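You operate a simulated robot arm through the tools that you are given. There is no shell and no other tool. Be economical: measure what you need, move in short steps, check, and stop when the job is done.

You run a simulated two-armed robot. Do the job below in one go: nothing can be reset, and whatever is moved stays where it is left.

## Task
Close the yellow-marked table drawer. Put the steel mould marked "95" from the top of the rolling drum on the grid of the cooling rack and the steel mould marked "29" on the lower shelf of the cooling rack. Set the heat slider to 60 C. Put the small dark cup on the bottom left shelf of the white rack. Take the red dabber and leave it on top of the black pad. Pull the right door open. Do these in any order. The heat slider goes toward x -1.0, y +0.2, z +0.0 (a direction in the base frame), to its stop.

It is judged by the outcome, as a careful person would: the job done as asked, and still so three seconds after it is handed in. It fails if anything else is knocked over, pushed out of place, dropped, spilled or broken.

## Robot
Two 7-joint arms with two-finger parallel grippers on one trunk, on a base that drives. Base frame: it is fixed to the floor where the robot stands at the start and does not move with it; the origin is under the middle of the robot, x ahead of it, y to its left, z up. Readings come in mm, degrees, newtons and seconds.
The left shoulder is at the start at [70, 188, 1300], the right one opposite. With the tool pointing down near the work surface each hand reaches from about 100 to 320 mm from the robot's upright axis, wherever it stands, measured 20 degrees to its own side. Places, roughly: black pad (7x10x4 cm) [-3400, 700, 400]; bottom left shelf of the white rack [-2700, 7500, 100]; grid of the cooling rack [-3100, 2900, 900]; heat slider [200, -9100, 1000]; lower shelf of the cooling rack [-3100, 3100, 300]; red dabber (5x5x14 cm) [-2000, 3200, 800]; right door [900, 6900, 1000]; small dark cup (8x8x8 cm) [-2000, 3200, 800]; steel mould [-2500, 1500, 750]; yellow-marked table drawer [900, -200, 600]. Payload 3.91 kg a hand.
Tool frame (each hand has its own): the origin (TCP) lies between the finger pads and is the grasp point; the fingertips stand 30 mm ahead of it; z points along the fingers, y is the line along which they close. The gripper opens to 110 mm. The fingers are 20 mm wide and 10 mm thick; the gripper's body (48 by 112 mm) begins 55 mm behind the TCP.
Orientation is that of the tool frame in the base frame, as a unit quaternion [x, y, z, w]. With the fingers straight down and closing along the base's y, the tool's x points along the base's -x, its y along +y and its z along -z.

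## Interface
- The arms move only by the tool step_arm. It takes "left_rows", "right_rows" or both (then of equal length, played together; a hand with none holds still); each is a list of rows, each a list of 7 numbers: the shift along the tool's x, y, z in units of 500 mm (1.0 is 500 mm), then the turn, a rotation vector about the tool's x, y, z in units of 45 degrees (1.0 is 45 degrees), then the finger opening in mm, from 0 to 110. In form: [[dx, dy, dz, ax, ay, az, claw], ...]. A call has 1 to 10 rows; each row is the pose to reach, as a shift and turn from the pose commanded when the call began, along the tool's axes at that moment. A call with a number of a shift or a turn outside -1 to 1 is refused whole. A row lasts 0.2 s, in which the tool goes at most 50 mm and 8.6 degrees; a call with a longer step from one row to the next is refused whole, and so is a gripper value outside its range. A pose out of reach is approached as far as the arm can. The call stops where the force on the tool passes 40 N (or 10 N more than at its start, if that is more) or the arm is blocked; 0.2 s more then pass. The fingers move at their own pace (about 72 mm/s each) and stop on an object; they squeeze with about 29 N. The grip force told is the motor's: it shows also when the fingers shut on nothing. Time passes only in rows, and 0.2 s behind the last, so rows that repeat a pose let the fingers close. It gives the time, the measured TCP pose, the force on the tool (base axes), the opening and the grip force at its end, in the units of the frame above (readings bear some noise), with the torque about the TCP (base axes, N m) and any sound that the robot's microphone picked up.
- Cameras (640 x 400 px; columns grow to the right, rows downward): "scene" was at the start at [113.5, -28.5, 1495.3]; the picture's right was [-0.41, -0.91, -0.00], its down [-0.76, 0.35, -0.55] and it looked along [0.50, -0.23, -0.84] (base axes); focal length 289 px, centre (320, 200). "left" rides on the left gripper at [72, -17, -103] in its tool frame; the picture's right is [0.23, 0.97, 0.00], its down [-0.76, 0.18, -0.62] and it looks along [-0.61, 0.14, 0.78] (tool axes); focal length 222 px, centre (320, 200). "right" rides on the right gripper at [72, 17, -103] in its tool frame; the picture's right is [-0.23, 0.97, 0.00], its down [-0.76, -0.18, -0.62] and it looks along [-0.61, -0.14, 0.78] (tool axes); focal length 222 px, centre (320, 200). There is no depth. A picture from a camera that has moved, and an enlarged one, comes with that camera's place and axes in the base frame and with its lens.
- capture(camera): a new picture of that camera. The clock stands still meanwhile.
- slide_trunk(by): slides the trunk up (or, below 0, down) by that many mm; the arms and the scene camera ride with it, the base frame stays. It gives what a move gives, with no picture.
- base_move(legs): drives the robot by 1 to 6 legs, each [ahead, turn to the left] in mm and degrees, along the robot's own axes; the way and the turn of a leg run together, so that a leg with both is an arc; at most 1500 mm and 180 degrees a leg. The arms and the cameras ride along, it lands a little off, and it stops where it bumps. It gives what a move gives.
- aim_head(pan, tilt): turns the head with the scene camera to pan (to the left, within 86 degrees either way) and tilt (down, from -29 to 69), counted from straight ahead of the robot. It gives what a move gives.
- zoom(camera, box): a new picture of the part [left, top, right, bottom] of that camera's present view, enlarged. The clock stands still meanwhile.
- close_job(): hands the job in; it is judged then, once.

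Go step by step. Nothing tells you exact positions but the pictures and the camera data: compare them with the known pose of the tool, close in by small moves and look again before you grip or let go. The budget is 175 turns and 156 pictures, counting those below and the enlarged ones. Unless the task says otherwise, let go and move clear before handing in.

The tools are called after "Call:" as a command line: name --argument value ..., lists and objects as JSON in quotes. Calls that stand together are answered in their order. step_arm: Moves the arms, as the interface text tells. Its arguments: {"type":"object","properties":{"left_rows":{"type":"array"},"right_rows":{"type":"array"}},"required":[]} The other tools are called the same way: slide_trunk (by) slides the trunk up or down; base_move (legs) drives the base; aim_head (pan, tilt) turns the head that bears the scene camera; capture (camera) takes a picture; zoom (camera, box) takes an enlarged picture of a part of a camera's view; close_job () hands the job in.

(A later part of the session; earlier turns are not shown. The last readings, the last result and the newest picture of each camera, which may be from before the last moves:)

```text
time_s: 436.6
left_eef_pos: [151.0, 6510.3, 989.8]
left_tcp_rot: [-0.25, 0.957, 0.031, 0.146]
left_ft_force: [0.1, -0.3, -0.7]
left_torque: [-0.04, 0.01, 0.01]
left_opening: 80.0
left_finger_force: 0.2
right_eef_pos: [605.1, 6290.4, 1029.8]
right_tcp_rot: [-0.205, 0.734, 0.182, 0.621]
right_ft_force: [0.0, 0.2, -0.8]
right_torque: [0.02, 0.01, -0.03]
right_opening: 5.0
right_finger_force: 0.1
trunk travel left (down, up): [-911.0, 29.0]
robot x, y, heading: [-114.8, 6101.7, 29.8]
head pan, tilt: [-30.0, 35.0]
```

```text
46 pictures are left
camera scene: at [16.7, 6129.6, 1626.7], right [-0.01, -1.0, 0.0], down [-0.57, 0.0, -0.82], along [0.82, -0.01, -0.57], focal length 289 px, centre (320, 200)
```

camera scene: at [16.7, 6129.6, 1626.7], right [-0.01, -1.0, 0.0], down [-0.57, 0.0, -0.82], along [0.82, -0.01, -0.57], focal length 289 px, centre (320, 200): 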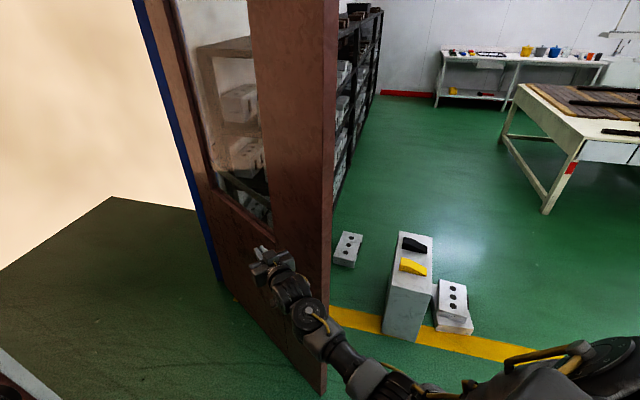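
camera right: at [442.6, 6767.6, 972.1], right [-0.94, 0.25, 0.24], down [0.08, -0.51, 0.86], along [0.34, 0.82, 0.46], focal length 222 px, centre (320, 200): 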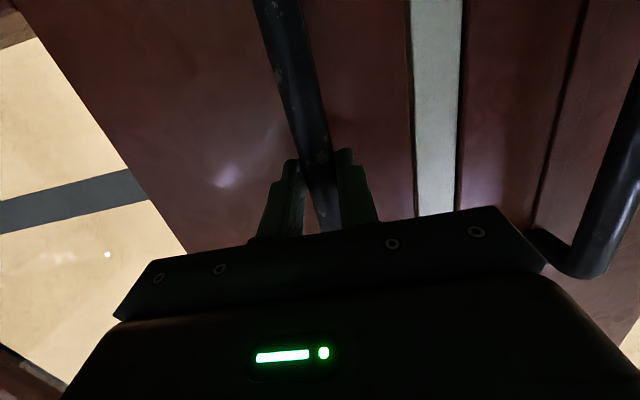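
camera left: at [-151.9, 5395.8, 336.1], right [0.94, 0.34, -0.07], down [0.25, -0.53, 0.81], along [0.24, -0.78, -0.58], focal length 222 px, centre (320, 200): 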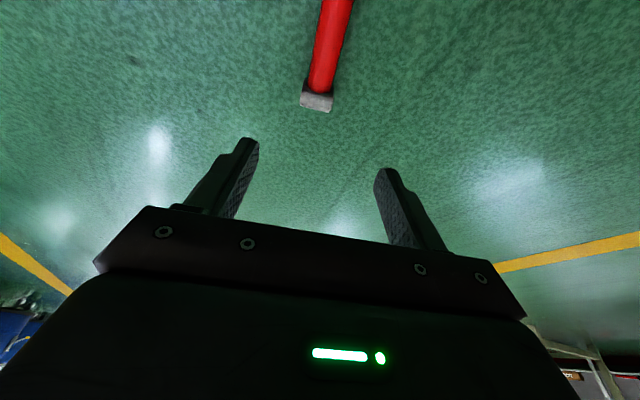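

Works: the door is about 54° open. I'll move further in along the door and keep sweeping.

Call:
base_move --legs '[[290, 0], [0, -20]]'

Call:
base_move --legs '[[0, -16]]'

Call:
base_move --legs '[[150, -4]]'

Call:
capture --camera "scene"

```text
time_s: 439.2
left_eef_pos: [439.7, 6628.2, 990.9]
left_tcp_rot: [-0.205, 0.967, 0.025, 0.147]
left_ft_force: [-0.1, 0.2, 0.4]
left_torque: [0.0, 0.01, -0.01]
left_opening: 80.0
left_finger_force: 0.0
right_eef_pos: [867.4, 6373.9, 1033.1]
right_tcp_rot: [-0.179, 0.74, 0.16, 0.628]
right_ft_force: [-0.1, 0.1, 0.0]
right_torque: [0.0, 0.04, 0.02]
right_opening: 5.1
right_finger_force: 0.1
trunk travel left (down, up): [-911.0, 29.0]
robot x, y, heading: [138.1, 6245.0, 24.6]
head pan, tilt: [-30.0, 35.0]
stopped in leg 2: the force on the tool passed its limit at 51 N (the readings are from after the stop); the commanded pose is now the measured one
```

```text
time_s: 440.1
left_eef_pos: [473.5, 6599.7, 989.6]
left_tcp_rot: [-0.162, 0.976, 0.016, 0.147]
left_ft_force: [0.5, 0.3, 0.3]
left_torque: [-0.02, -0.02, 0.01]
left_opening: 80.1
left_finger_force: 0.0
right_eef_pos: [871.9, 6323.6, 1032.8]
right_tcp_rot: [-0.155, 0.746, 0.139, 0.633]
right_ft_force: [0.2, 0.2, 0.7]
right_torque: [0.07, 0.02, -0.01]
right_opening: 5.0
right_finger_force: 0.0
trunk travel left (down, up): [-911.0, 29.0]
robot x, y, heading: [141.9, 6247.9, 19.7]
head pan, tilt: [-30.0, 35.0]
stopped in leg 1: the robot was blocked; the commanded pose is now the measured one
```

```text
time_s: 441.4
left_eef_pos: [609.7, 6617.6, 990.7]
left_tcp_rot: [-0.133, 0.98, 0.013, 0.148]
left_ft_force: [-0.2, -0.4, -0.1]
left_torque: [0.03, -0.01, 0.04]
left_opening: 80.2
left_finger_force: 0.1
right_eef_pos: [988.0, 6321.8, 1028.7]
right_tcp_rot: [-0.136, 0.751, 0.124, 0.634]
right_ft_force: [-0.1, -0.3, 0.7]
right_torque: [0.02, 0.01, 0.03]
right_opening: 4.8
right_finger_force: 0.0
trunk travel left (down, up): [-911.0, 29.0]
robot x, y, heading: [256.2, 6283.6, 16.6]
head pan, tilt: [-30.0, 35.0]
stopped in leg 1: the force on the tool passed its limit at 74 N (the readings are from after the stop); the commanded pose is now the measured one
```

```text
45 pictures are left
camera scene: at [388.4, 6279.3, 1626.7], right [-0.23, -0.97, 0.0], down [-0.56, 0.13, -0.82], along [0.8, -0.19, -0.57], focal length 289 px, centre (320, 200)
```

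scene: 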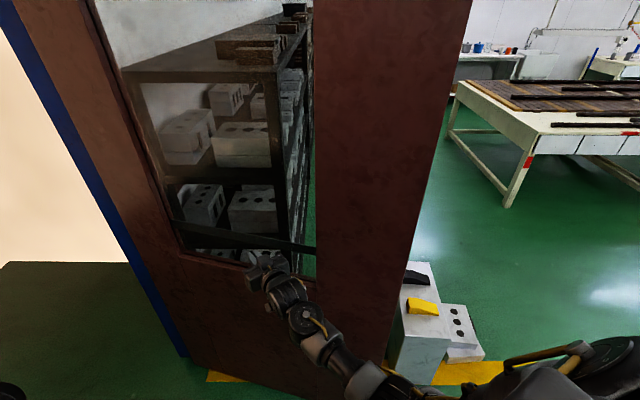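

About 64° open. I'll sweep a bit more while backing slightly, for a better lever arm.

Call:
base_move --legs '[[-120, -6]]'

Call:
base_move --legs '[[0, -10]]'

Call:
base_move --legs '[[0, -10]]'

Call:
base_move --legs '[[0, -10]]'

Call:
capture --camera "scene"

```text
time_s: 442.6
left_eef_pos: [522.9, 6547.9, 991.2]
left_tcp_rot: [-0.083, 0.985, 0.006, 0.149]
left_ft_force: [-0.4, -0.5, -0.3]
left_torque: [0.0, -0.01, 0.0]
left_opening: 79.9
left_finger_force: 0.1
right_eef_pos: [868.7, 6216.6, 1031.0]
right_tcp_rot: [-0.097, 0.757, 0.091, 0.64]
right_ft_force: [0.7, -0.5, 0.4]
right_torque: [-0.02, 0.0, 0.0]
right_opening: 5.3
right_finger_force: 0.0
trunk travel left (down, up): [-911.0, 29.0]
robot x, y, heading: [141.2, 6252.6, 10.7]
head pan, tilt: [-30.0, 35.0]
```

```text
time_s: 443.7
left_eef_pos: [568.3, 6478.5, 990.6]
left_tcp_rot: [0.004, 0.989, -0.007, 0.149]
left_ft_force: [0.2, -1.1, 0.1]
left_torque: [0.02, -0.02, 0.01]
left_opening: 80.4
left_finger_force: 0.1
right_eef_pos: [851.7, 6090.2, 1029.6]
right_tcp_rot: [-0.03, 0.762, 0.034, 0.645]
right_ft_force: [-0.2, 0.5, -0.7]
right_torque: [-0.03, 0.02, 0.02]
right_opening: 4.8
right_finger_force: 0.1
trunk travel left (down, up): [-911.0, 29.0]
robot x, y, heading: [138.7, 6258.2, 0.5]
head pan, tilt: [-30.0, 35.0]
```

```text
time_s: 444.8
left_eef_pos: [601.1, 6400.7, 990.1]
left_tcp_rot: [0.09, 0.985, -0.021, 0.148]
left_ft_force: [-0.6, -0.6, 0.3]
left_torque: [0.02, 0.0, -0.01]
left_opening: 80.1
left_finger_force: 0.0
right_eef_pos: [812.2, 5968.3, 1030.2]
right_tcp_rot: [0.037, 0.762, -0.023, 0.646]
right_ft_force: [0.2, -0.1, 0.2]
right_torque: [0.02, 0.0, 0.02]
right_opening: 4.8
right_finger_force: 0.1
trunk travel left (down, up): [-911.0, 29.0]
robot x, y, heading: [137.1, 6255.0, -9.6]
head pan, tilt: [-30.0, 35.0]
```

```text
time_s: 445.9
left_eef_pos: [619.0, 6318.1, 990.0]
left_tcp_rot: [0.176, 0.973, -0.033, 0.144]
left_ft_force: [1.0, 0.4, 0.1]
left_torque: [0.01, -0.02, 0.02]
left_opening: 79.8
left_finger_force: 0.0
right_eef_pos: [751.2, 5856.3, 1029.9]
right_tcp_rot: [0.102, 0.756, -0.078, 0.641]
right_ft_force: [-0.9, 0.5, 0.3]
right_torque: [0.0, -0.01, -0.01]
right_opening: 4.9
right_finger_force: 0.2
trunk travel left (down, up): [-911.0, 29.0]
robot x, y, heading: [133.8, 6257.3, -19.6]
head pan, tilt: [-30.0, 35.0]
```

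```text
44 pictures are left
camera scene: at [241.6, 6174.8, 1626.7], right [-0.76, -0.65, 0.0], down [-0.37, 0.44, -0.82], along [0.53, -0.62, -0.57], focal length 289 px, centre (320, 200)
```

scene: 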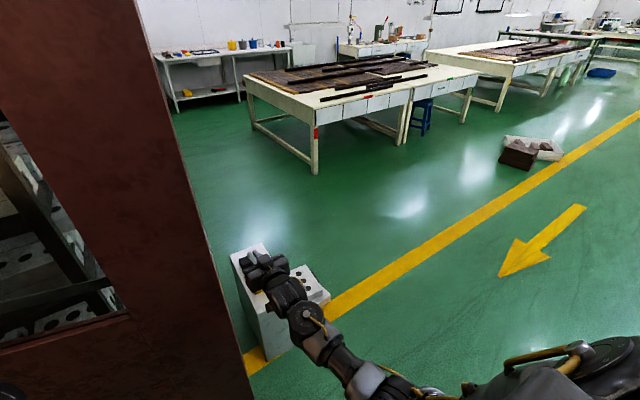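

The door stands about 62° open and stays. I'll leave it and drive round to the south side of the dabber.

Call:
base_move --legs '[[-300, 0], [0, -41], [1215, 0], [0, -45.5], [728, 0]]'

Call:
base_move --legs '[[0, -124], [180, 0], [0, -31.5]]'

Call:
aim_head --pan 5 --tilt 45

Call:
capture --camera "scene"

```text
time_s: 461.3
left_eef_pos: [405.7, 4127.5, 991.0]
left_tcp_rot: [0.786, 0.6, -0.123, 0.084]
left_ft_force: [-0.1, 0.8, -0.7]
left_torque: [0.01, 0.0, 0.01]
left_opening: 80.2
left_finger_force: 0.1
right_eef_pos: [-41.6, 3954.0, 1030.8]
right_tcp_rot: [0.586, 0.49, -0.49, 0.421]
right_ft_force: [-0.4, -0.2, 0.1]
right_torque: [0.01, 0.02, 0.0]
right_opening: 5.0
right_finger_force: 0.0
trunk travel left (down, up): [-911.0, 29.0]
robot x, y, heading: [297.4, 4599.2, -104.2]
head pan, tilt: [-30.0, 35.0]
```

```text
time_s: 469.6
left_eef_pos: [-87.3, 5144.4, 990.4]
left_tcp_rot: [0.736, -0.66, -0.107, -0.105]
left_ft_force: [-0.9, 0.6, 0.8]
left_torque: [0.01, -0.02, 0.01]
left_opening: 80.0
left_finger_force: 0.1
right_eef_pos: [266.2, 5471.4, 1029.5]
right_tcp_rot: [0.59, -0.485, -0.504, -0.404]
right_ft_force: [0.9, -0.7, -0.3]
right_torque: [-0.03, -0.01, -0.02]
right_opening: 4.9
right_finger_force: 0.1
trunk travel left (down, up): [-911.0, 29.0]
robot x, y, heading: [181.1, 4740.1, 97.5]
head pan, tilt: [-30.0, 35.0]
```

```text
time_s: 470.6
left_eef_pos: [-87.5, 5145.6, 989.8]
left_tcp_rot: [0.736, -0.661, -0.107, -0.105]
left_ft_force: [0.0, -0.4, 0.1]
left_torque: [-0.01, -0.02, 0.01]
left_opening: 79.8
left_finger_force: 0.0
right_eef_pos: [267.0, 5471.8, 1030.4]
right_tcp_rot: [0.59, -0.484, -0.505, -0.403]
right_ft_force: [-0.6, -0.5, -0.2]
right_torque: [0.03, 0.02, -0.01]
right_opening: 4.9
right_finger_force: 0.0
trunk travel left (down, up): [-911.0, 29.0]
robot x, y, heading: [182.2, 4741.9, 97.3]
head pan, tilt: [5.0, 45.0]
```

```text
43 pictures are left
camera scene: at [159.5, 4873.2, 1611.9], right [0.98, 0.21, 0.0], down [0.15, -0.69, -0.71], along [-0.15, 0.69, -0.71], focal length 289 px, centre (320, 200)
```

scene: 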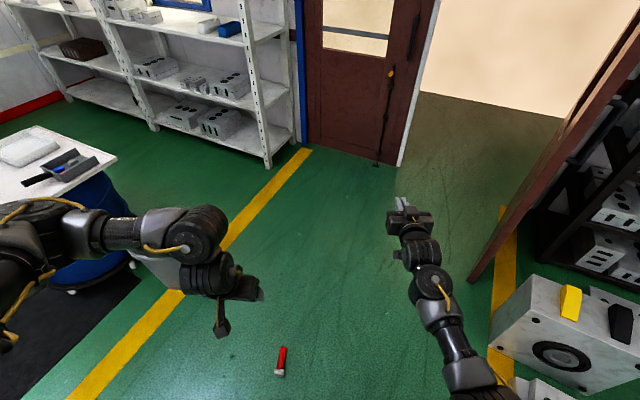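

The dabber lies with its base toward me at [-119, 5216] and handle tip at [-132, 5339]. I'll tilt the left hand slightly back (so the later 95° turn ends level), drive up, and lower.

Call:
step_arm --left_rows '[[0, 0, 0, 0, 0.16, 0, 80], [0, 0, 0, 0, 0.32, 0, 80], [0, 0, 0, 0, 0.48, 0, 80]]'

Call:
base_move --legs '[[120, 0]]'

Call:
slide_trunk --by -400

Call:
slide_trunk --by -370

Call:
capture --camera "left"

```text
time_s: 471.4
left_eef_pos: [-86.1, 5145.5, 990.3]
left_tcp_rot: [0.742, -0.669, 0.035, 0.022]
left_ft_force: [-0.2, 0.5, 0.7]
left_torque: [-0.01, 0.03, 0.01]
left_opening: 79.9
left_finger_force: 0.1
right_eef_pos: [266.1, 5470.6, 1029.4]
right_tcp_rot: [0.591, -0.484, -0.506, -0.402]
right_ft_force: [-0.4, 0.4, 0.1]
right_torque: [0.0, -0.01, -0.01]
right_opening: 5.1
right_finger_force: 0.0
trunk travel left (down, up): [-911.0, 29.0]
robot x, y, heading: [182.5, 4745.9, 97.1]
head pan, tilt: [5.0, 45.0]
```

```text
time_s: 472.6
left_eef_pos: [-101.9, 5263.7, 991.6]
left_tcp_rot: [0.743, -0.668, 0.032, 0.021]
left_ft_force: [-0.8, -0.1, 0.4]
left_torque: [0.02, -0.01, -0.02]
left_opening: 79.8
left_finger_force: 0.0
right_eef_pos: [251.9, 5590.1, 1029.9]
right_tcp_rot: [0.589, -0.484, -0.506, -0.404]
right_ft_force: [-0.6, 0.4, -0.1]
right_torque: [0.0, 0.03, -0.03]
right_opening: 5.0
right_finger_force: 0.0
trunk travel left (down, up): [-911.0, 29.0]
robot x, y, heading: [168.8, 4863.4, 97.3]
head pan, tilt: [5.0, 45.0]
```

```text
time_s: 476.5
left_eef_pos: [-102.1, 5264.0, 591.3]
left_tcp_rot: [0.743, -0.668, 0.033, 0.022]
left_ft_force: [-0.1, 0.5, -0.7]
left_torque: [0.0, 0.02, 0.0]
left_opening: 79.9
left_finger_force: 0.0
right_eef_pos: [251.5, 5592.2, 628.9]
right_tcp_rot: [0.59, -0.484, -0.505, -0.403]
right_ft_force: [-0.5, 0.2, 0.2]
right_torque: [-0.02, 0.03, -0.02]
right_opening: 5.0
right_finger_force: 0.0
trunk travel left (down, up): [-511.0, 429.0]
robot x, y, heading: [173.4, 4863.3, 96.8]
head pan, tilt: [5.0, 45.0]
```

```text
time_s: 480.1
left_eef_pos: [-102.7, 5264.5, 223.5]
left_tcp_rot: [0.743, -0.668, 0.033, 0.018]
left_ft_force: [1.3, 0.9, -0.2]
left_torque: [0.0, 0.01, 0.01]
left_opening: 80.3
left_finger_force: 0.0
right_eef_pos: [257.1, 5596.5, 275.3]
right_tcp_rot: [0.587, -0.478, -0.506, -0.415]
right_ft_force: [-0.4, 0.2, -0.6]
right_torque: [0.02, 0.01, -0.03]
right_opening: 5.1
right_finger_force: 0.0
trunk travel left (down, up): [-141.0, 799.0]
robot x, y, heading: [167.3, 4863.0, 97.0]
head pan, tilt: [5.0, 45.0]
```

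```text
42 pictures are left
camera left: at [-80.0, 5202.8, 332.4], right [-0.94, -0.33, 0.0], down [-0.27, 0.78, 0.56], along [-0.18, 0.53, -0.83], focal length 222 px, centre (320, 200)
```

left: 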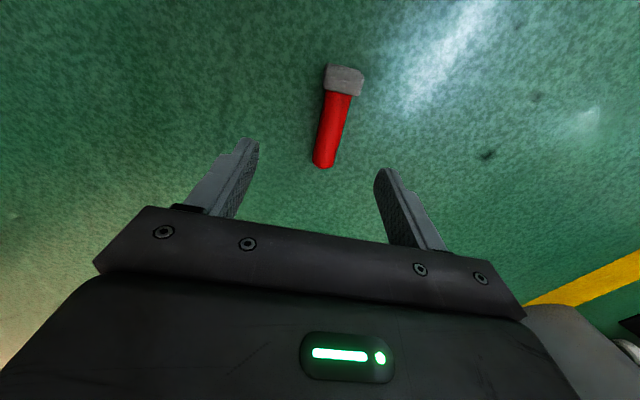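

Dabber located at the same place. I'll move down over the handle in two stages.

Call:
step_arm --left_rows '[[-0.02, 0.014, 0.09, 0, 0, 0, 70], [-0.04, 0.028, 0.18, 0, 0, 0, 70], [-0.055, 0.041, 0.27, 0, 0, 0, 70], [-0.064, 0.041, 0.34, 0, 0, 0, 70]]' --right_rows '[[-0.05, 0, 0, 0, 0, 0, 5], [-0.1, 0, 0, 0, 0, 0, 5], [-0.15, 0, 0, 0, 0, 0, 5], [-0.2, 0, 0, 0, 0, 0, 5]]'

Call:
capture --camera "left"

```text
time_s: 481.1
left_eef_pos: [-122.3, 5281.6, 47.7]
left_tcp_rot: [0.743, -0.668, 0.033, 0.022]
left_ft_force: [-0.1, -0.2, -0.3]
left_torque: [-0.03, 0.01, 0.0]
left_opening: 69.8
left_finger_force: 0.0
right_eef_pos: [248.9, 5607.5, 357.9]
right_tcp_rot: [0.591, -0.484, -0.505, -0.402]
right_ft_force: [1.7, -0.2, 0.4]
right_torque: [0.02, 0.0, -0.02]
right_opening: 4.9
right_finger_force: 0.1
trunk travel left (down, up): [-141.0, 799.0]
robot x, y, heading: [168.7, 4861.3, 97.1]
head pan, tilt: [5.0, 45.0]
```

```text
41 pictures are left
camera left: at [-98.6, 5220.3, 157.3], right [-0.94, -0.33, 0.01], down [-0.27, 0.78, 0.56], along [-0.19, 0.53, -0.83], focal length 222 px, centre (320, 200)
```

left: 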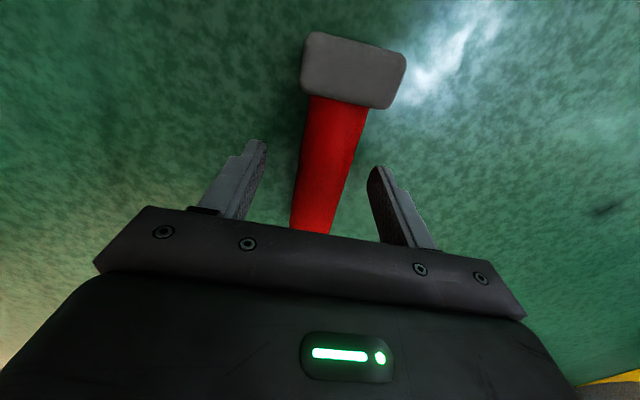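

Centred. I'll go down the last 15 mm, grip and lift.

Call:
step_arm --left_rows '[[0.001, 0, 0.016, 0, 0, 0, 70], [0.002, 0, 0.03, 0, 0, 0, 70], [0.002, 0, 0.03, 0, 0, 0, 40], [0.002, 0, 0.03, 0, 0, 0, 10], [0.002, 0, 0.03, 0, 0, 0, 10], [0.002, 0, 0.03, 0, 0, 0, 10]]'

Call:
step_arm --left_rows '[[0, 0, -0.05, 0, 0, 0, 10], [0, 0, -0.14, 0, 0, 0, 10], [0, 0, -0.23, 0, 0, 0, 10]]'

Call:
slide_trunk --by 300

Call:
capture --camera "left"

```text
time_s: 482.5
left_eef_pos: [-120.9, 5279.0, 34.3]
left_tcp_rot: [0.742, -0.669, 0.033, 0.022]
left_ft_force: [0.4, -1.0, -0.1]
left_torque: [0.04, 0.02, 0.03]
left_opening: 32.6
left_finger_force: 29.2
right_eef_pos: [248.8, 5607.2, 358.1]
right_tcp_rot: [0.589, -0.484, -0.505, -0.404]
right_ft_force: [0.3, 0.1, 0.5]
right_torque: [0.01, 0.02, -0.01]
right_opening: 5.0
right_finger_force: 0.1
trunk travel left (down, up): [-141.0, 799.0]
robot x, y, heading: [170.5, 4861.1, 97.3]
head pan, tilt: [5.0, 45.0]
```

```text
time_s: 483.3
left_eef_pos: [-123.5, 5288.9, 149.2]
left_tcp_rot: [0.742, -0.669, 0.033, 0.022]
left_ft_force: [-0.5, -0.2, -1.4]
left_torque: [0.07, -0.01, 0.01]
left_opening: 32.7
left_finger_force: 29.5
right_eef_pos: [249.7, 5608.0, 357.8]
right_tcp_rot: [0.59, -0.484, -0.505, -0.403]
right_ft_force: [-1.0, 0.3, 0.1]
right_torque: [0.0, -0.02, -0.02]
right_opening: 4.8
right_finger_force: 0.0
trunk travel left (down, up): [-141.0, 799.0]
robot x, y, heading: [172.6, 4863.1, 97.2]
head pan, tilt: [5.0, 45.0]
```

```text
time_s: 486.3
left_eef_pos: [-121.7, 5289.2, 448.9]
left_tcp_rot: [0.743, -0.668, 0.033, 0.022]
left_ft_force: [-0.1, 0.2, -1.2]
left_torque: [0.03, 0.0, 0.02]
left_opening: 32.2
left_finger_force: 29.3
right_eef_pos: [249.5, 5609.5, 658.7]
right_tcp_rot: [0.589, -0.485, -0.504, -0.404]
right_ft_force: [0.7, -0.4, -0.4]
right_torque: [0.01, 0.01, 0.01]
right_opening: 5.5
right_finger_force: 0.0
trunk travel left (down, up): [-441.0, 499.0]
robot x, y, heading: [167.0, 4865.7, 96.9]
head pan, tilt: [5.0, 45.0]
```

```text
40 pictures are left
camera left: at [-99.5, 5228.9, 558.5], right [-0.94, -0.33, 0.01], down [-0.27, 0.78, 0.56], along [-0.19, 0.53, -0.83], focal length 222 px, centre (320, 200)
```

left: 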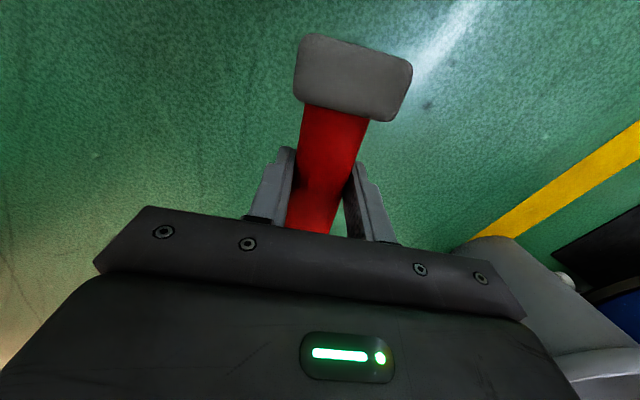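

Held firmly. Now I'll turn the hand level so the dabber stands upright, lifting and moving it inward as I go.

Call:
step_arm --left_rows '[[0, -0.03, -0.03, 0, -0.17, 0, 10], [0, -0.06, -0.06, 0, -0.34, 0, 10], [0, -0.09, -0.09, 0, -0.51, 0, 10], [0, -0.12, -0.12, 0, -0.68, 0, 10], [0, -0.15, -0.15, 0, -0.85, 0, 10], [0, -0.18, -0.17, 0, -1, 0, 10]]'

Call:
step_arm --left_rows '[[0, 0, 0, 0, -0.17, 0, 10], [0, 0, 0, 0, -0.34, 0, 10], [0, 0, 0, 0, -0.51, 0, 10], [0, 0, 0, 0, -0.68, 0, 10], [0, 0, 0, 0, -0.85, 0, 10], [0, 0, 0, 0, -1, 0, 10]]'

Call:
capture --camera "left"

```text
time_s: 487.7
left_eef_pos: [-44.3, 5321.3, 516.5]
left_tcp_rot: [0.699, -0.625, -0.254, -0.237]
left_ft_force: [0.7, -1.1, -1.2]
left_torque: [-0.01, -0.02, -0.01]
left_opening: 32.6
left_finger_force: 29.2
left hand out of reach, approached as far as the arm can: row 5, 6
right_eef_pos: [248.7, 5608.2, 657.7]
right_tcp_rot: [0.59, -0.484, -0.505, -0.403]
right_ft_force: [0.2, -0.5, 0.1]
right_torque: [-0.02, 0.0, 0.03]
right_opening: 5.1
right_finger_force: 0.0
trunk travel left (down, up): [-441.0, 499.0]
robot x, y, heading: [166.2, 4861.8, 97.4]
head pan, tilt: [5.0, 45.0]
```

```text
time_s: 489.1
left_eef_pos: [-24.1, 5337.6, 527.8]
left_tcp_rot: [0.552, -0.488, -0.504, -0.45]
left_ft_force: [-0.4, 0.1, -0.1]
left_torque: [-0.03, 0.0, 0.04]
left_opening: 32.5
left_finger_force: 28.9
left hand out of reach, approached as far as the arm can: row 5, 6
right_eef_pos: [250.2, 5609.0, 656.9]
right_tcp_rot: [0.59, -0.484, -0.505, -0.403]
right_ft_force: [-0.3, -1.4, 0.3]
right_torque: [-0.03, 0.02, -0.01]
right_opening: 4.8
right_finger_force: 0.0
trunk travel left (down, up): [-441.0, 499.0]
robot x, y, heading: [168.2, 4861.4, 97.0]
head pan, tilt: [5.0, 45.0]
```

```text
39 pictures are left
camera left: at [7.0, 5232.7, 464.6], right [-0.96, -0.14, -0.23], down [-0.11, -0.57, 0.81], along [-0.24, 0.81, 0.54], focal length 222 px, centre (320, 200)
```

left: 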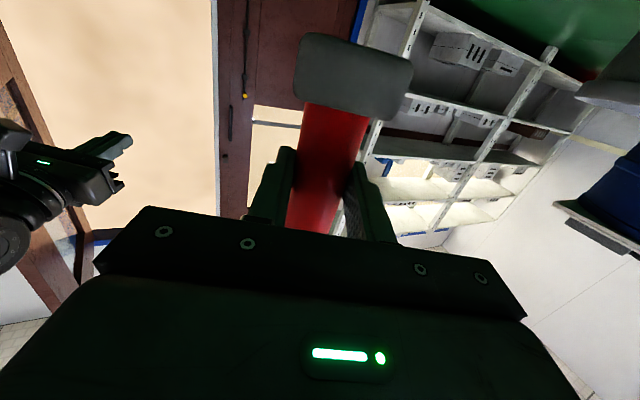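

The dabber is nearly upright. Now I'll tuck the right arm (pointing down, close in), so it clears press 2 at the pad slot.

Call:
step_arm --right_rows '[[0, 0, -0.08, 0, 0.17, 0, 5], [0, 0, -0.16, 0, 0.34, 0, 5], [0, 0, -0.24, 0, 0.51, 0, 5], [0, 0, -0.32, 0, 0.68, 0, 5], [0, -0.03, -0.4, 0, 0.85, 0, 5], [0, -0.06, -0.48, 0, 1, 0, 5]]'

Call:
step_arm --right_rows '[[0.05, -0.03, -0.02, 0, 0.16, 0, 5], [0.1, -0.06, -0.04, 0, 0.32, 0, 5], [0.15, -0.09, -0.05, 0, 0.48, 0, 5], [0.2, -0.12, -0.05, 0, 0.64, 0, 5], [0.22, -0.14, -0.05, 0, 0.78, 0, 5]]'

Call:
aim_head --pan 0 --tilt 50

Call:
capture --camera "scene"

```text
time_s: 490.4
left_eef_pos: [-24.9, 5338.0, 526.1]
left_tcp_rot: [0.552, -0.489, -0.504, -0.449]
left_ft_force: [-0.2, 0.0, -1.2]
left_torque: [0.0, 0.02, 0.0]
left_opening: 32.4
left_finger_force: 28.5
right_eef_pos: [307.1, 5417.5, 697.7]
right_tcp_rot: [0.717, -0.592, -0.293, -0.225]
right_ft_force: [-38.9, 49.9, -23.9]
right_torque: [1.82, -0.74, -4.45]
right_opening: 5.0
right_finger_force: 0.1
right hand out of reach, approached as far as the arm can: row 6
trunk travel left (down, up): [-441.0, 499.0]
robot x, y, heading: [166.8, 4859.8, 97.2]
head pan, tilt: [5.0, 45.0]
stopped in row 6 (right hand): the force on the tool passed its limit at 280 N (the readings are from after the stop); the commanded pose is now the measured one
```

```text
time_s: 490.6
left_eef_pos: [-22.3, 5338.3, 526.2]
left_tcp_rot: [0.553, -0.489, -0.504, -0.449]
left_ft_force: [0.3, -0.1, -2.3]
left_torque: [0.01, 0.01, 0.01]
left_opening: 32.5
left_finger_force: 29.0
right_eef_pos: [308.1, 5416.5, 697.7]
right_tcp_rot: [0.714, -0.594, -0.295, -0.225]
right_ft_force: [-19.1, 23.9, -12.1]
right_torque: [0.87, -0.37, -2.16]
right_opening: 4.6
right_finger_force: 0.2
trunk travel left (down, up): [-441.0, 499.0]
robot x, y, heading: [168.5, 4861.3, 97.1]
head pan, tilt: [5.0, 45.0]
stopped in row 1 (right hand): the force on the tool passed its limit at 162 N (the readings are from after the stop); the commanded pose is now the measured one
```

```text
time_s: 491.3
left_eef_pos: [-24.6, 5337.4, 527.7]
left_tcp_rot: [0.553, -0.489, -0.504, -0.449]
left_ft_force: [0.6, -0.8, -0.1]
left_torque: [0.02, 0.01, 0.01]
left_opening: 32.8
left_finger_force: 29.2
right_eef_pos: [307.7, 5417.3, 698.3]
right_tcp_rot: [0.715, -0.594, -0.294, -0.224]
right_ft_force: [-33.0, 35.5, -24.9]
right_torque: [2.29, -0.53, -3.91]
right_opening: 5.0
right_finger_force: 0.0
trunk travel left (down, up): [-441.0, 499.0]
robot x, y, heading: [167.7, 4859.6, 97.1]
head pan, tilt: [0.0, 50.0]
```

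```text
38 pictures are left
camera scene: at [152.3, 4989.9, 1135.0], right [0.99, 0.12, 0.0], down [0.1, -0.76, -0.64], along [-0.08, 0.64, -0.77], focal length 289 px, centre (320, 200)
```

scene: 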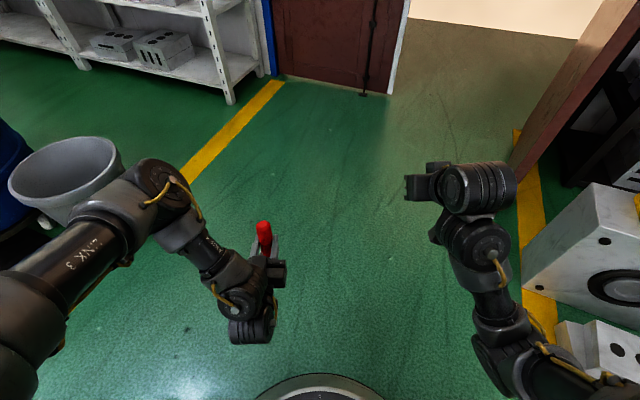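

The right arm folded onto itself. I'll extend it forward, pitch it down there, and only then bring it back.

Call:
step_arm --right_rows '[[-0.03, 0, 0.03, 0, 0, 0, 5], [-0.075, 0, 0.07, 0, 0, 0, 5], [-0.12, 0, 0.11, 0, 0, 0, 5], [-0.16, 0, 0.15, 0, 0, 0, 5]]'

Call:
step_arm --right_rows '[[0, 0, 0.03, 0, 0.17, 0, 5], [0, 0, 0.06, 0, 0.34, 0, 5], [0, 0, 0.09, 0, 0.51, 0, 5], [0, 0, 0.12, 0, 0.68, 0, 5], [0, 0, 0.15, 0, 0.85, 0, 5], [0, 0, 0.15, 0, 0.95, 0, 5]]'

```text
time_s: 491.6
left_eef_pos: [-26.1, 5338.6, 527.1]
left_tcp_rot: [0.552, -0.489, -0.504, -0.449]
left_ft_force: [0.1, -0.5, -0.9]
left_torque: [-0.03, 0.02, 0.01]
left_opening: 32.7
left_finger_force: 29.1
right_eef_pos: [306.1, 5422.6, 696.0]
right_tcp_rot: [0.713, -0.596, -0.295, -0.223]
right_ft_force: [-1.4, 11.2, -2.6]
right_torque: [0.14, 0.04, 0.02]
right_opening: 5.1
right_finger_force: 0.1
trunk travel left (down, up): [-441.0, 499.0]
robot x, y, heading: [164.7, 4864.0, 97.4]
head pan, tilt: [0.0, 50.0]
stopped in row 1 (right hand): the force on the tool passed its limit at 67 N (the readings are from after the stop); the commanded pose is now the measured one
```

```text
time_s: 491.8
left_eef_pos: [-24.4, 5337.9, 527.1]
left_tcp_rot: [0.552, -0.49, -0.504, -0.449]
left_ft_force: [-0.4, -0.6, -1.7]
left_torque: [0.0, 0.0, -0.02]
left_opening: 32.6
left_finger_force: 29.3
right_eef_pos: [306.8, 5424.8, 696.9]
right_tcp_rot: [0.711, -0.599, -0.295, -0.22]
right_ft_force: [-11.2, 16.4, -8.4]
right_torque: [0.59, -0.21, -1.39]
right_opening: 4.9
right_finger_force: 0.1
trunk travel left (down, up): [-441.0, 499.0]
robot x, y, heading: [168.6, 4861.2, 97.1]
head pan, tilt: [0.0, 50.0]
stopped in row 1 (right hand): the force on the tool passed its limit at 118 N (the readings are from after the stop); the commanded pose is now the measured one
```

Call:
step_arm --right_rows '[[-0.02, 0, 0.02, 0, -0.05, 0, 5], [-0.06, 0, 0.06, 0, -0.15, 0, 5], [-0.1, 0, 0.1, 0, -0.25, 0, 5], [-0.14, 0, 0.14, 0, -0.35, 0, 5], [-0.18, 0, 0.18, 0, -0.35, 0, 5]]'

Call:
step_arm --right_rows '[[0, 0, 0.05, 0, 0.17, 0, 5], [0, 0, 0.1, 0, 0.34, 0, 5], [0, 0, 0.15, 0, 0.51, 0, 5], [0, 0, 0.2, 0, 0.68, 0, 5], [0, 0, 0.25, 0, 0.85, 0, 5], [0, 0, 0.25, 0, 1, 0, 5]]'

```text
time_s: 493.0
left_eef_pos: [-24.7, 5338.0, 526.9]
left_tcp_rot: [0.552, -0.489, -0.504, -0.45]
left_ft_force: [0.6, 0.7, -1.5]
left_torque: [-0.03, 0.02, -0.03]
left_opening: 32.4
left_finger_force: 28.9
right_eef_pos: [283.3, 5551.2, 692.3]
right_tcp_rot: [0.665, -0.564, -0.388, -0.3]
right_ft_force: [-0.2, -0.4, -0.2]
right_torque: [0.0, 0.01, 0.01]
right_opening: 5.0
right_finger_force: 0.0
trunk travel left (down, up): [-441.0, 499.0]
robot x, y, heading: [166.3, 4861.7, 96.9]
head pan, tilt: [0.0, 50.0]
```

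```text
time_s: 494.4
left_eef_pos: [-24.8, 5338.7, 526.8]
left_tcp_rot: [0.552, -0.489, -0.504, -0.45]
left_ft_force: [0.8, 0.6, -1.2]
left_torque: [-0.05, 0.01, 0.02]
left_opening: 32.6
left_finger_force: 28.9
right_eef_pos: [260.6, 5655.4, 628.7]
right_tcp_rot: [0.763, -0.636, -0.103, -0.061]
right_ft_force: [1.0, -1.0, -0.4]
right_torque: [-0.01, 0.01, 0.0]
right_opening: 5.0
right_finger_force: 0.0
trunk travel left (down, up): [-441.0, 499.0]
robot x, y, heading: [170.5, 4860.6, 97.1]
head pan, tilt: [0.0, 50.0]
```

Free again and pointing nearly down. Now I'll bring it back, down and out to the side.

Call:
step_arm --right_rows '[[0.06, -0.02, 0.05, 0, 0, 0, 5], [0.12, -0.04, 0.09, 0, 0, 0, 5], [0.2, -0.06, 0.1, 0, 0, 0, 5], [0.28, -0.08, 0.09, 0, 0, 0, 5], [0.36, -0.1, 0.08, 0, 0, 0, 5], [0.44, -0.13, 0.07, 0, 0, 0, 5], [0.52, -0.16, 0.06, 0, 0, 0, 5], [0.6, -0.18, 0.04, 0, 0, 0, 5], [0.68, -0.2, 0.03, 0, 0, 0, 5], [0.74, -0.22, 0.02, 0, 0, 0, 5]]'

Call:
capture --camera "scene"

```text
time_s: 495.7
left_eef_pos: [-24.7, 5337.5, 527.8]
left_tcp_rot: [0.552, -0.49, -0.504, -0.45]
left_ft_force: [0.9, 0.0, -1.7]
left_torque: [-0.03, 0.03, 0.04]
left_opening: 32.4
left_finger_force: 28.7
right_eef_pos: [345.9, 5491.9, 544.0]
right_tcp_rot: [0.758, -0.639, -0.11, -0.067]
right_ft_force: [-2.6, 17.8, -21.4]
right_torque: [0.6, 0.1, 0.06]
right_opening: 5.1
right_finger_force: 0.0
trunk travel left (down, up): [-441.0, 499.0]
robot x, y, heading: [167.4, 4865.0, 97.0]
head pan, tilt: [0.0, 50.0]
stopped in row 6 (right hand): the force on the tool passed its limit at 102 N (the readings are from after the stop); the commanded pose is now the measured one
```

```text
37 pictures are left
camera scene: at [152.4, 4989.9, 1135.0], right [0.99, 0.12, 0.0], down [0.1, -0.76, -0.64], along [-0.08, 0.64, -0.77], focal length 289 px, centre (320, 200)
```

scene: 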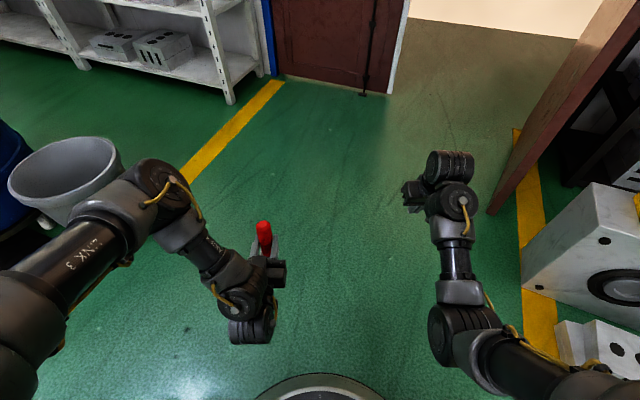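

The right arm resists further retraction in this posture. I'll relieve it, then try retracting at a higher height.

Call:
step_arm --right_rows '[[-0.02, 0, -0.04, 0, 0, 0, 5], [-0.02, 0, -0.1, 0, 0, 0, 5], [0.03, 0, -0.15, 0, 0, 0, 5], [0.1, 0, -0.18, 0, 0, 0, 5], [0.17, 0, -0.2, 0, 0, 0, 5], [0.24, 0, -0.22, 0, 0, 0, 5]]'

```text
time_s: 496.0
left_eef_pos: [-23.8, 5338.8, 527.7]
left_tcp_rot: [0.551, -0.49, -0.504, -0.45]
left_ft_force: [-0.4, 0.1, -1.4]
left_torque: [-0.03, 0.0, 0.0]
left_opening: 32.8
left_finger_force: 28.9
right_eef_pos: [344.4, 5492.9, 545.6]
right_tcp_rot: [0.758, -0.639, -0.111, -0.069]
right_ft_force: [-2.3, 12.6, -16.0]
right_torque: [0.43, 0.02, -0.05]
right_opening: 5.0
right_finger_force: 0.1
trunk travel left (down, up): [-441.0, 499.0]
robot x, y, heading: [169.9, 4865.2, 97.2]
head pan, tilt: [0.0, 50.0]
stopped in row 1 (right hand): the force on the tool passed its limit at 66 N (the readings are from after the stop); the commanded pose is now the measured one
```

Call:
step_arm --right_rows '[[-0.04, 0, 0.02, 0, 0, 0, 5], [-0.1, 0, 0.05, 0, 0, 0, 5], [-0.16, 0, 0.06, 0, 0, 0, 5]]'

Call:
step_arm --right_rows '[[0, 0, 0.08, 0, 0, 0, 5], [0.02, 0, 0.16, 0, 0, 0, 5], [0.08, 0, 0.22, 0, 0, 0, 5], [0.16, 0, 0.25, 0, 0, 0, 5], [0.24, -0.03, 0.26, 0, 0, 0, 5], [0.32, -0.06, 0.26, 0, 0, 0, 5], [0.4, -0.09, 0.26, 0, 0, 0, 5]]'

```text
time_s: 496.8
left_eef_pos: [-23.9, 5338.7, 527.5]
left_tcp_rot: [0.553, -0.49, -0.504, -0.449]
left_ft_force: [-0.2, 0.6, -2.1]
left_torque: [-0.04, 0.01, -0.01]
left_opening: 32.7
left_finger_force: 28.8
right_eef_pos: [329.9, 5578.3, 536.1]
right_tcp_rot: [0.758, -0.639, -0.11, -0.067]
right_ft_force: [0.8, 0.4, 0.4]
right_torque: [0.02, 0.0, -0.01]
right_opening: 5.0
right_finger_force: 0.1
trunk travel left (down, up): [-441.0, 499.0]
robot x, y, heading: [170.0, 4859.9, 97.2]
head pan, tilt: [0.0, 50.0]
```

```text
time_s: 498.4
left_eef_pos: [-23.4, 5336.9, 528.5]
left_tcp_rot: [0.553, -0.489, -0.504, -0.448]
left_ft_force: [-0.4, 0.4, -1.9]
left_torque: [-0.04, 0.01, -0.03]
left_opening: 32.5
left_finger_force: 28.9
right_eef_pos: [395.5, 5424.3, 359.4]
right_tcp_rot: [0.759, -0.638, -0.11, -0.068]
right_ft_force: [-0.4, 1.0, -0.4]
right_torque: [-0.03, 0.01, 0.0]
right_opening: 5.0
right_finger_force: 0.1
trunk travel left (down, up): [-441.0, 499.0]
robot x, y, heading: [168.2, 4860.7, 97.1]
head pan, tilt: [0.0, 50.0]
```

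Lower down, it retracts freely. I'll continue back.

Call:
step_arm --right_rows '[[0.08, 0, -0.02, 0, 0, 0, 5], [0.16, 0, -0.04, 0, 0, 0, 5], [0.24, 0, -0.06, 0, 0, 0, 5], [0.32, 0, -0.08, 0, 0, 0, 5], [0.4, 0, -0.1, 0, 0, 0, 5]]'

Call:
capture --camera "scene"

```text
time_s: 499.8
left_eef_pos: [-24.2, 5336.7, 527.7]
left_tcp_rot: [0.553, -0.49, -0.504, -0.448]
left_ft_force: [1.2, 0.2, -1.4]
left_torque: [0.01, -0.01, 0.01]
left_opening: 32.6
left_finger_force: 28.9
right_eef_pos: [472.9, 5236.0, 367.2]
right_tcp_rot: [0.766, -0.628, -0.09, -0.102]
right_ft_force: [0.7, -0.1, -0.6]
right_torque: [0.0, -0.01, 0.01]
right_opening: 5.0
right_finger_force: 0.0
trunk travel left (down, up): [-441.0, 499.0]
robot x, y, heading: [170.4, 4862.4, 97.1]
head pan, tilt: [0.0, 50.0]
stopped in row 5 (right hand): the arm was blocked; the commanded pose is now the measured one
```

```text
36 pictures are left
camera scene: at [152.4, 4990.0, 1134.9], right [0.99, 0.12, 0.0], down [0.1, -0.76, -0.64], along [-0.08, 0.64, -0.77], focal length 289 px, centre (320, 200)
```

scene: 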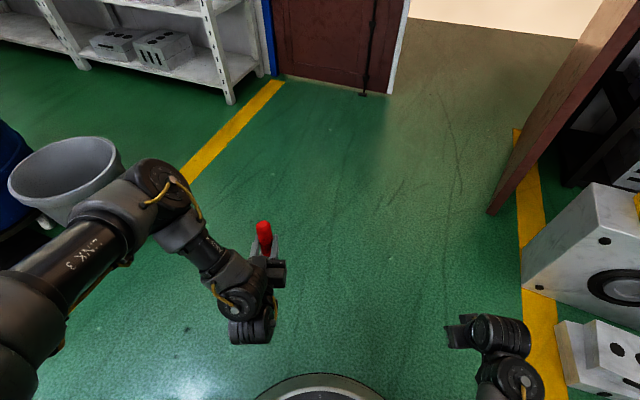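

The right arm is tucked. Driving back to the presses with the dabber.

Call:
base_move --legs '[[0, 148.8], [1500, 0], [1500, 0], [1339, 0], [0, -36.4], [650, 0]]'

Call:
base_move --legs '[[0, -43.5]]'

Call:
aim_head --pan 0 --tilt 30

Call:
capture --camera "scene"

```text
time_s: 531.5
left_eef_pos: [-2544.8, 245.0, 528.2]
left_tcp_rot: [0.711, 0.196, -0.651, 0.178]
left_ft_force: [-0.3, 0.9, -0.5]
left_torque: [0.01, -0.01, -0.02]
left_opening: 32.8
left_finger_force: 29.0
right_eef_pos: [-2653.7, 739.1, 366.3]
right_tcp_rot: [0.944, 0.299, -0.134, 0.02]
right_ft_force: [0.1, -0.5, -0.1]
right_torque: [0.01, 0.01, 0.01]
right_opening: 4.8
right_finger_force: 0.1
trunk travel left (down, up): [-441.0, 499.0]
robot x, y, heading: [-2190.1, 613.5, -149.0]
head pan, tilt: [0.0, 50.0]
```

```text
time_s: 533.8
left_eef_pos: [-2700.5, 586.6, 527.4]
left_tcp_rot: [0.734, -0.079, -0.671, -0.074]
left_ft_force: [-0.6, 0.3, -1.3]
left_torque: [0.01, 0.0, 0.0]
left_opening: 32.6
left_finger_force: 29.0
right_eef_pos: [-2441.1, 1022.9, 365.9]
right_tcp_rot: [0.988, -0.068, -0.132, -0.031]
right_ft_force: [-1.0, 0.5, 1.0]
right_torque: [0.01, -0.01, -0.01]
right_opening: 5.0
right_finger_force: 0.1
trunk travel left (down, up): [-441.0, 499.0]
robot x, y, heading: [-2189.6, 614.9, 167.9]
head pan, tilt: [0.0, 50.0]
```

```text
time_s: 534.7
left_eef_pos: [-2699.2, 587.2, 528.2]
left_tcp_rot: [0.734, -0.078, -0.671, -0.073]
left_ft_force: [0.3, 0.5, -1.2]
left_torque: [0.0, -0.03, 0.02]
left_opening: 32.7
left_finger_force: 29.6
right_eef_pos: [-2441.3, 1023.9, 367.1]
right_tcp_rot: [0.988, -0.068, -0.133, -0.031]
right_ft_force: [-0.2, 0.0, -0.2]
right_torque: [-0.01, 0.0, -0.02]
right_opening: 4.9
right_finger_force: 0.1
trunk travel left (down, up): [-441.0, 499.0]
robot x, y, heading: [-2184.5, 613.2, 168.1]
head pan, tilt: [0.0, 30.0]
```

```text
35 pictures are left
camera scene: at [-2326.3, 643.7, 1164.4], right [0.21, 0.98, 0.0], down [0.49, -0.1, -0.87], along [-0.85, 0.18, -0.5], focal length 289 px, centre (320, 200)
```

scene: 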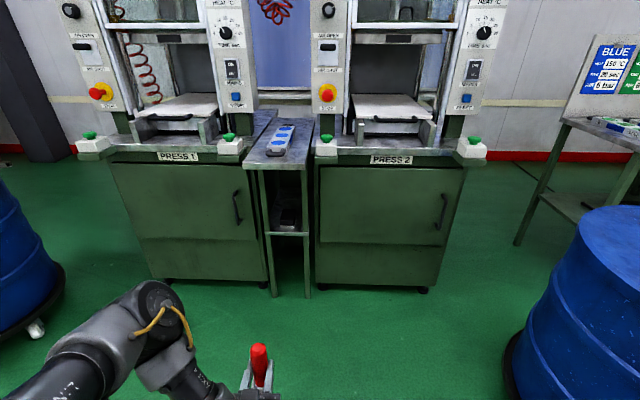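

Call:
zoom --camera "scene" --box '[230, 120, 340, 310]'

Call:
capture --camera "left"

```text
2.11 times, centred on (285, 215) of scene
camera zoom: at [-2326.3, 643.7, 1164.4], right [0.21, 0.98, 0.0], down [0.49, -0.1, -0.87], along [-0.85, 0.18, -0.5], focal length 609 px, centre (394, 168)
```

zoom: 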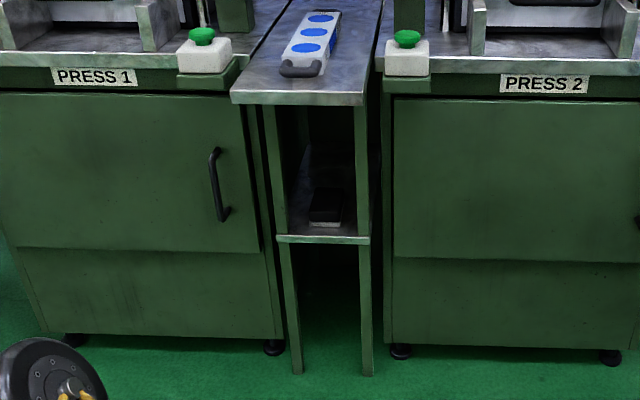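

```text
33 pictures are left
camera left: at [-2588.5, 581.3, 464.4], right [-0.19, -0.95, -0.23], down [0.5, -0.29, 0.81], along [-0.84, 0.04, 0.53], focal length 222 px, centre (320, 200)
```

left: 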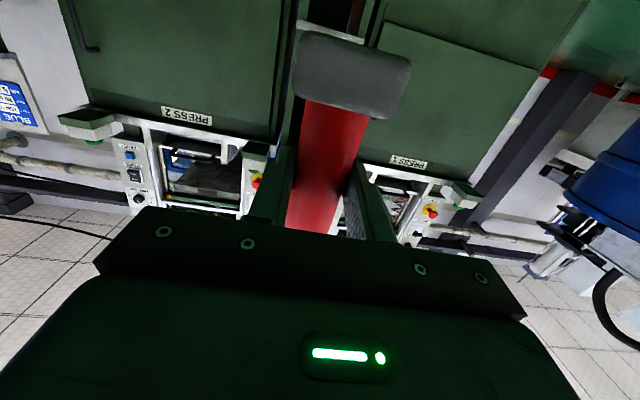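

The tabletop overhangs, the shelf is at z≈397 and the pad spans about x −3426…−3510, centred near y 730. I'll drive to a pre-insert spot, with the tool aligned to the slot (165.6°).

Call:
slide_trunk --by 14

Call:
base_move --legs '[[0, 3.7], [608, 0], [0, -6.2]]'

Call:
aim_head --pan 8 --tilt 45

Call:
capture --camera "scene"

Call:
capture --camera "left"

```text
time_s: 535.3
left_eef_pos: [-2699.6, 587.2, 539.7]
left_tcp_rot: [0.733, -0.078, -0.672, -0.073]
left_ft_force: [-0.1, 0.8, -1.4]
left_torque: [0.01, 0.0, -0.02]
left_opening: 33.0
left_finger_force: 29.3
right_eef_pos: [-2441.4, 1023.6, 381.4]
right_tcp_rot: [0.988, -0.068, -0.132, -0.031]
right_ft_force: [-0.2, 0.0, -0.6]
right_torque: [0.04, 0.02, 0.02]
right_opening: 5.3
right_finger_force: 0.0
trunk travel left (down, up): [-455.0, 485.0]
robot x, y, heading: [-2185.1, 611.2, 168.0]
head pan, tilt: [0.0, 30.0]
```

```text
time_s: 539.7
left_eef_pos: [-3303.3, 662.8, 540.2]
left_tcp_rot: [0.735, -0.075, -0.671, -0.065]
left_ft_force: [-0.3, 0.7, -2.2]
left_torque: [-0.04, 0.0, 0.01]
left_opening: 32.8
left_finger_force: 28.9
right_eef_pos: [-3039.0, 1113.0, 380.8]
right_tcp_rot: [0.989, -0.065, -0.128, -0.037]
right_ft_force: [0.1, -0.6, 0.1]
right_torque: [0.0, 0.0, -0.02]
right_opening: 4.9
right_finger_force: 0.0
trunk travel left (down, up): [-455.0, 485.0]
robot x, y, heading: [-2791.0, 700.4, 168.9]
head pan, tilt: [0.0, 30.0]
stopped in leg 3: the robot was blocked; the commanded pose is now the measured one
```

```text
time_s: 540.4
left_eef_pos: [-3304.2, 663.3, 540.0]
left_tcp_rot: [0.734, -0.076, -0.671, -0.069]
left_ft_force: [-0.3, 1.0, -1.2]
left_torque: [0.0, 0.02, 0.01]
left_opening: 32.6
left_finger_force: 29.3
right_eef_pos: [-3039.7, 1113.1, 382.3]
right_tcp_rot: [0.989, -0.065, -0.13, -0.037]
right_ft_force: [0.2, -0.1, -0.5]
right_torque: [0.0, 0.0, -0.01]
right_opening: 5.5
right_finger_force: 0.0
trunk travel left (down, up): [-455.0, 485.0]
robot x, y, heading: [-2783.5, 701.8, 168.8]
head pan, tilt: [8.0, 45.0]
```

```text
32 pictures are left
camera scene: at [-2918.9, 710.6, 1156.1], right [0.06, 1.0, 0.01], down [0.7, -0.04, -0.71], along [-0.71, 0.05, -0.71], focal length 289 px, centre (320, 200)
```

scene: 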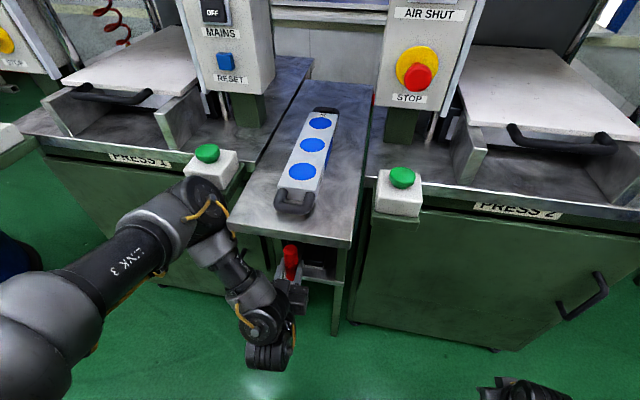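

```text
31 pictures are left
camera left: at [-3190.8, 659.0, 477.2], right [-0.18, -0.96, -0.23], down [0.51, -0.28, 0.81], along [-0.85, 0.03, 0.53], focal length 222 px, centre (320, 200)
```

left: 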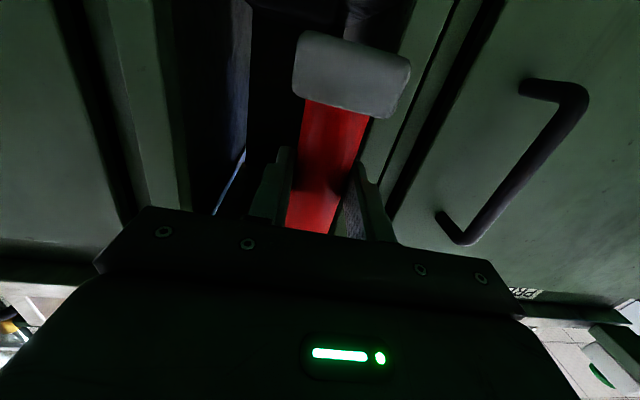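

My left elbow met press 1's button box while turning. I'll back off, straighten, and extend the arm further instead so the elbow stays clear.

Call:
base_move --legs '[[-150, 0], [0, -2.9]]'

Call:
step_arm --left_rows '[[-0.006, 0, 0.075, 0, 0, 0, 10], [-0.012, 0, 0.15, 0, 0, 0, 10], [-0.018, 0, 0.225, 0, 0, 0, 10], [-0.024, 0, 0.3, 0, 0, 0, 10]]'

Call:
capture --camera "scene"

```text
time_s: 542.2
left_eef_pos: [-3157.7, 662.0, 539.3]
left_tcp_rot: [0.733, -0.094, -0.668, -0.081]
left_ft_force: [0.3, 0.3, -1.0]
left_torque: [0.0, -0.02, 0.02]
left_opening: 33.0
left_finger_force: 29.1
right_eef_pos: [-2873.3, 1095.4, 379.2]
right_tcp_rot: [0.987, -0.089, -0.129, -0.037]
right_ft_force: [0.3, 0.3, 0.0]
right_torque: [-0.02, -0.01, -0.02]
right_opening: 5.0
right_finger_force: 0.1
trunk travel left (down, up): [-455.0, 485.0]
robot x, y, heading: [-2642.4, 669.1, 165.9]
head pan, tilt: [8.0, 45.0]
```

```text
time_s: 543.2
left_eef_pos: [-3276.0, 724.1, 560.9]
left_tcp_rot: [0.737, -0.088, -0.666, -0.072]
left_ft_force: [-0.8, -0.3, -1.0]
left_torque: [0.05, -0.03, -0.03]
left_opening: 32.7
left_finger_force: 29.3
left hand out of reach, approached as far as the arm can: row 1, 2, 3, 4
right_eef_pos: [-2872.7, 1095.6, 380.8]
right_tcp_rot: [0.987, -0.089, -0.128, -0.038]
right_ft_force: [0.2, -0.6, 0.3]
right_torque: [0.01, 0.03, -0.01]
right_opening: 5.0
right_finger_force: 0.0
trunk travel left (down, up): [-455.0, 485.0]
robot x, y, heading: [-2640.9, 669.7, 166.0]
head pan, tilt: [8.0, 45.0]
```

```text
30 pictures are left
camera scene: at [-2773.1, 693.2, 1155.8], right [0.11, 0.99, 0.0], down [0.7, -0.08, -0.71], along [-0.7, 0.08, -0.71], focal length 289 px, centre (320, 200)
```

scene: 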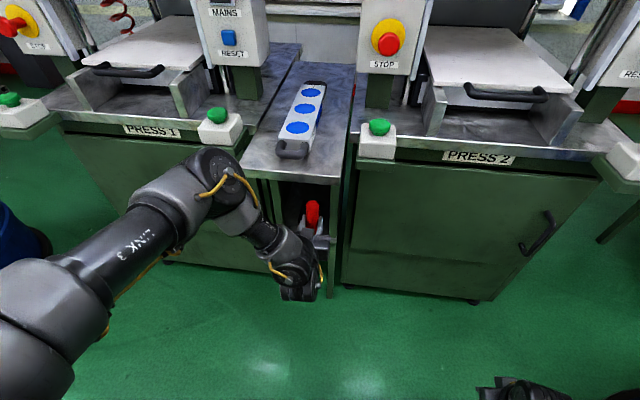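

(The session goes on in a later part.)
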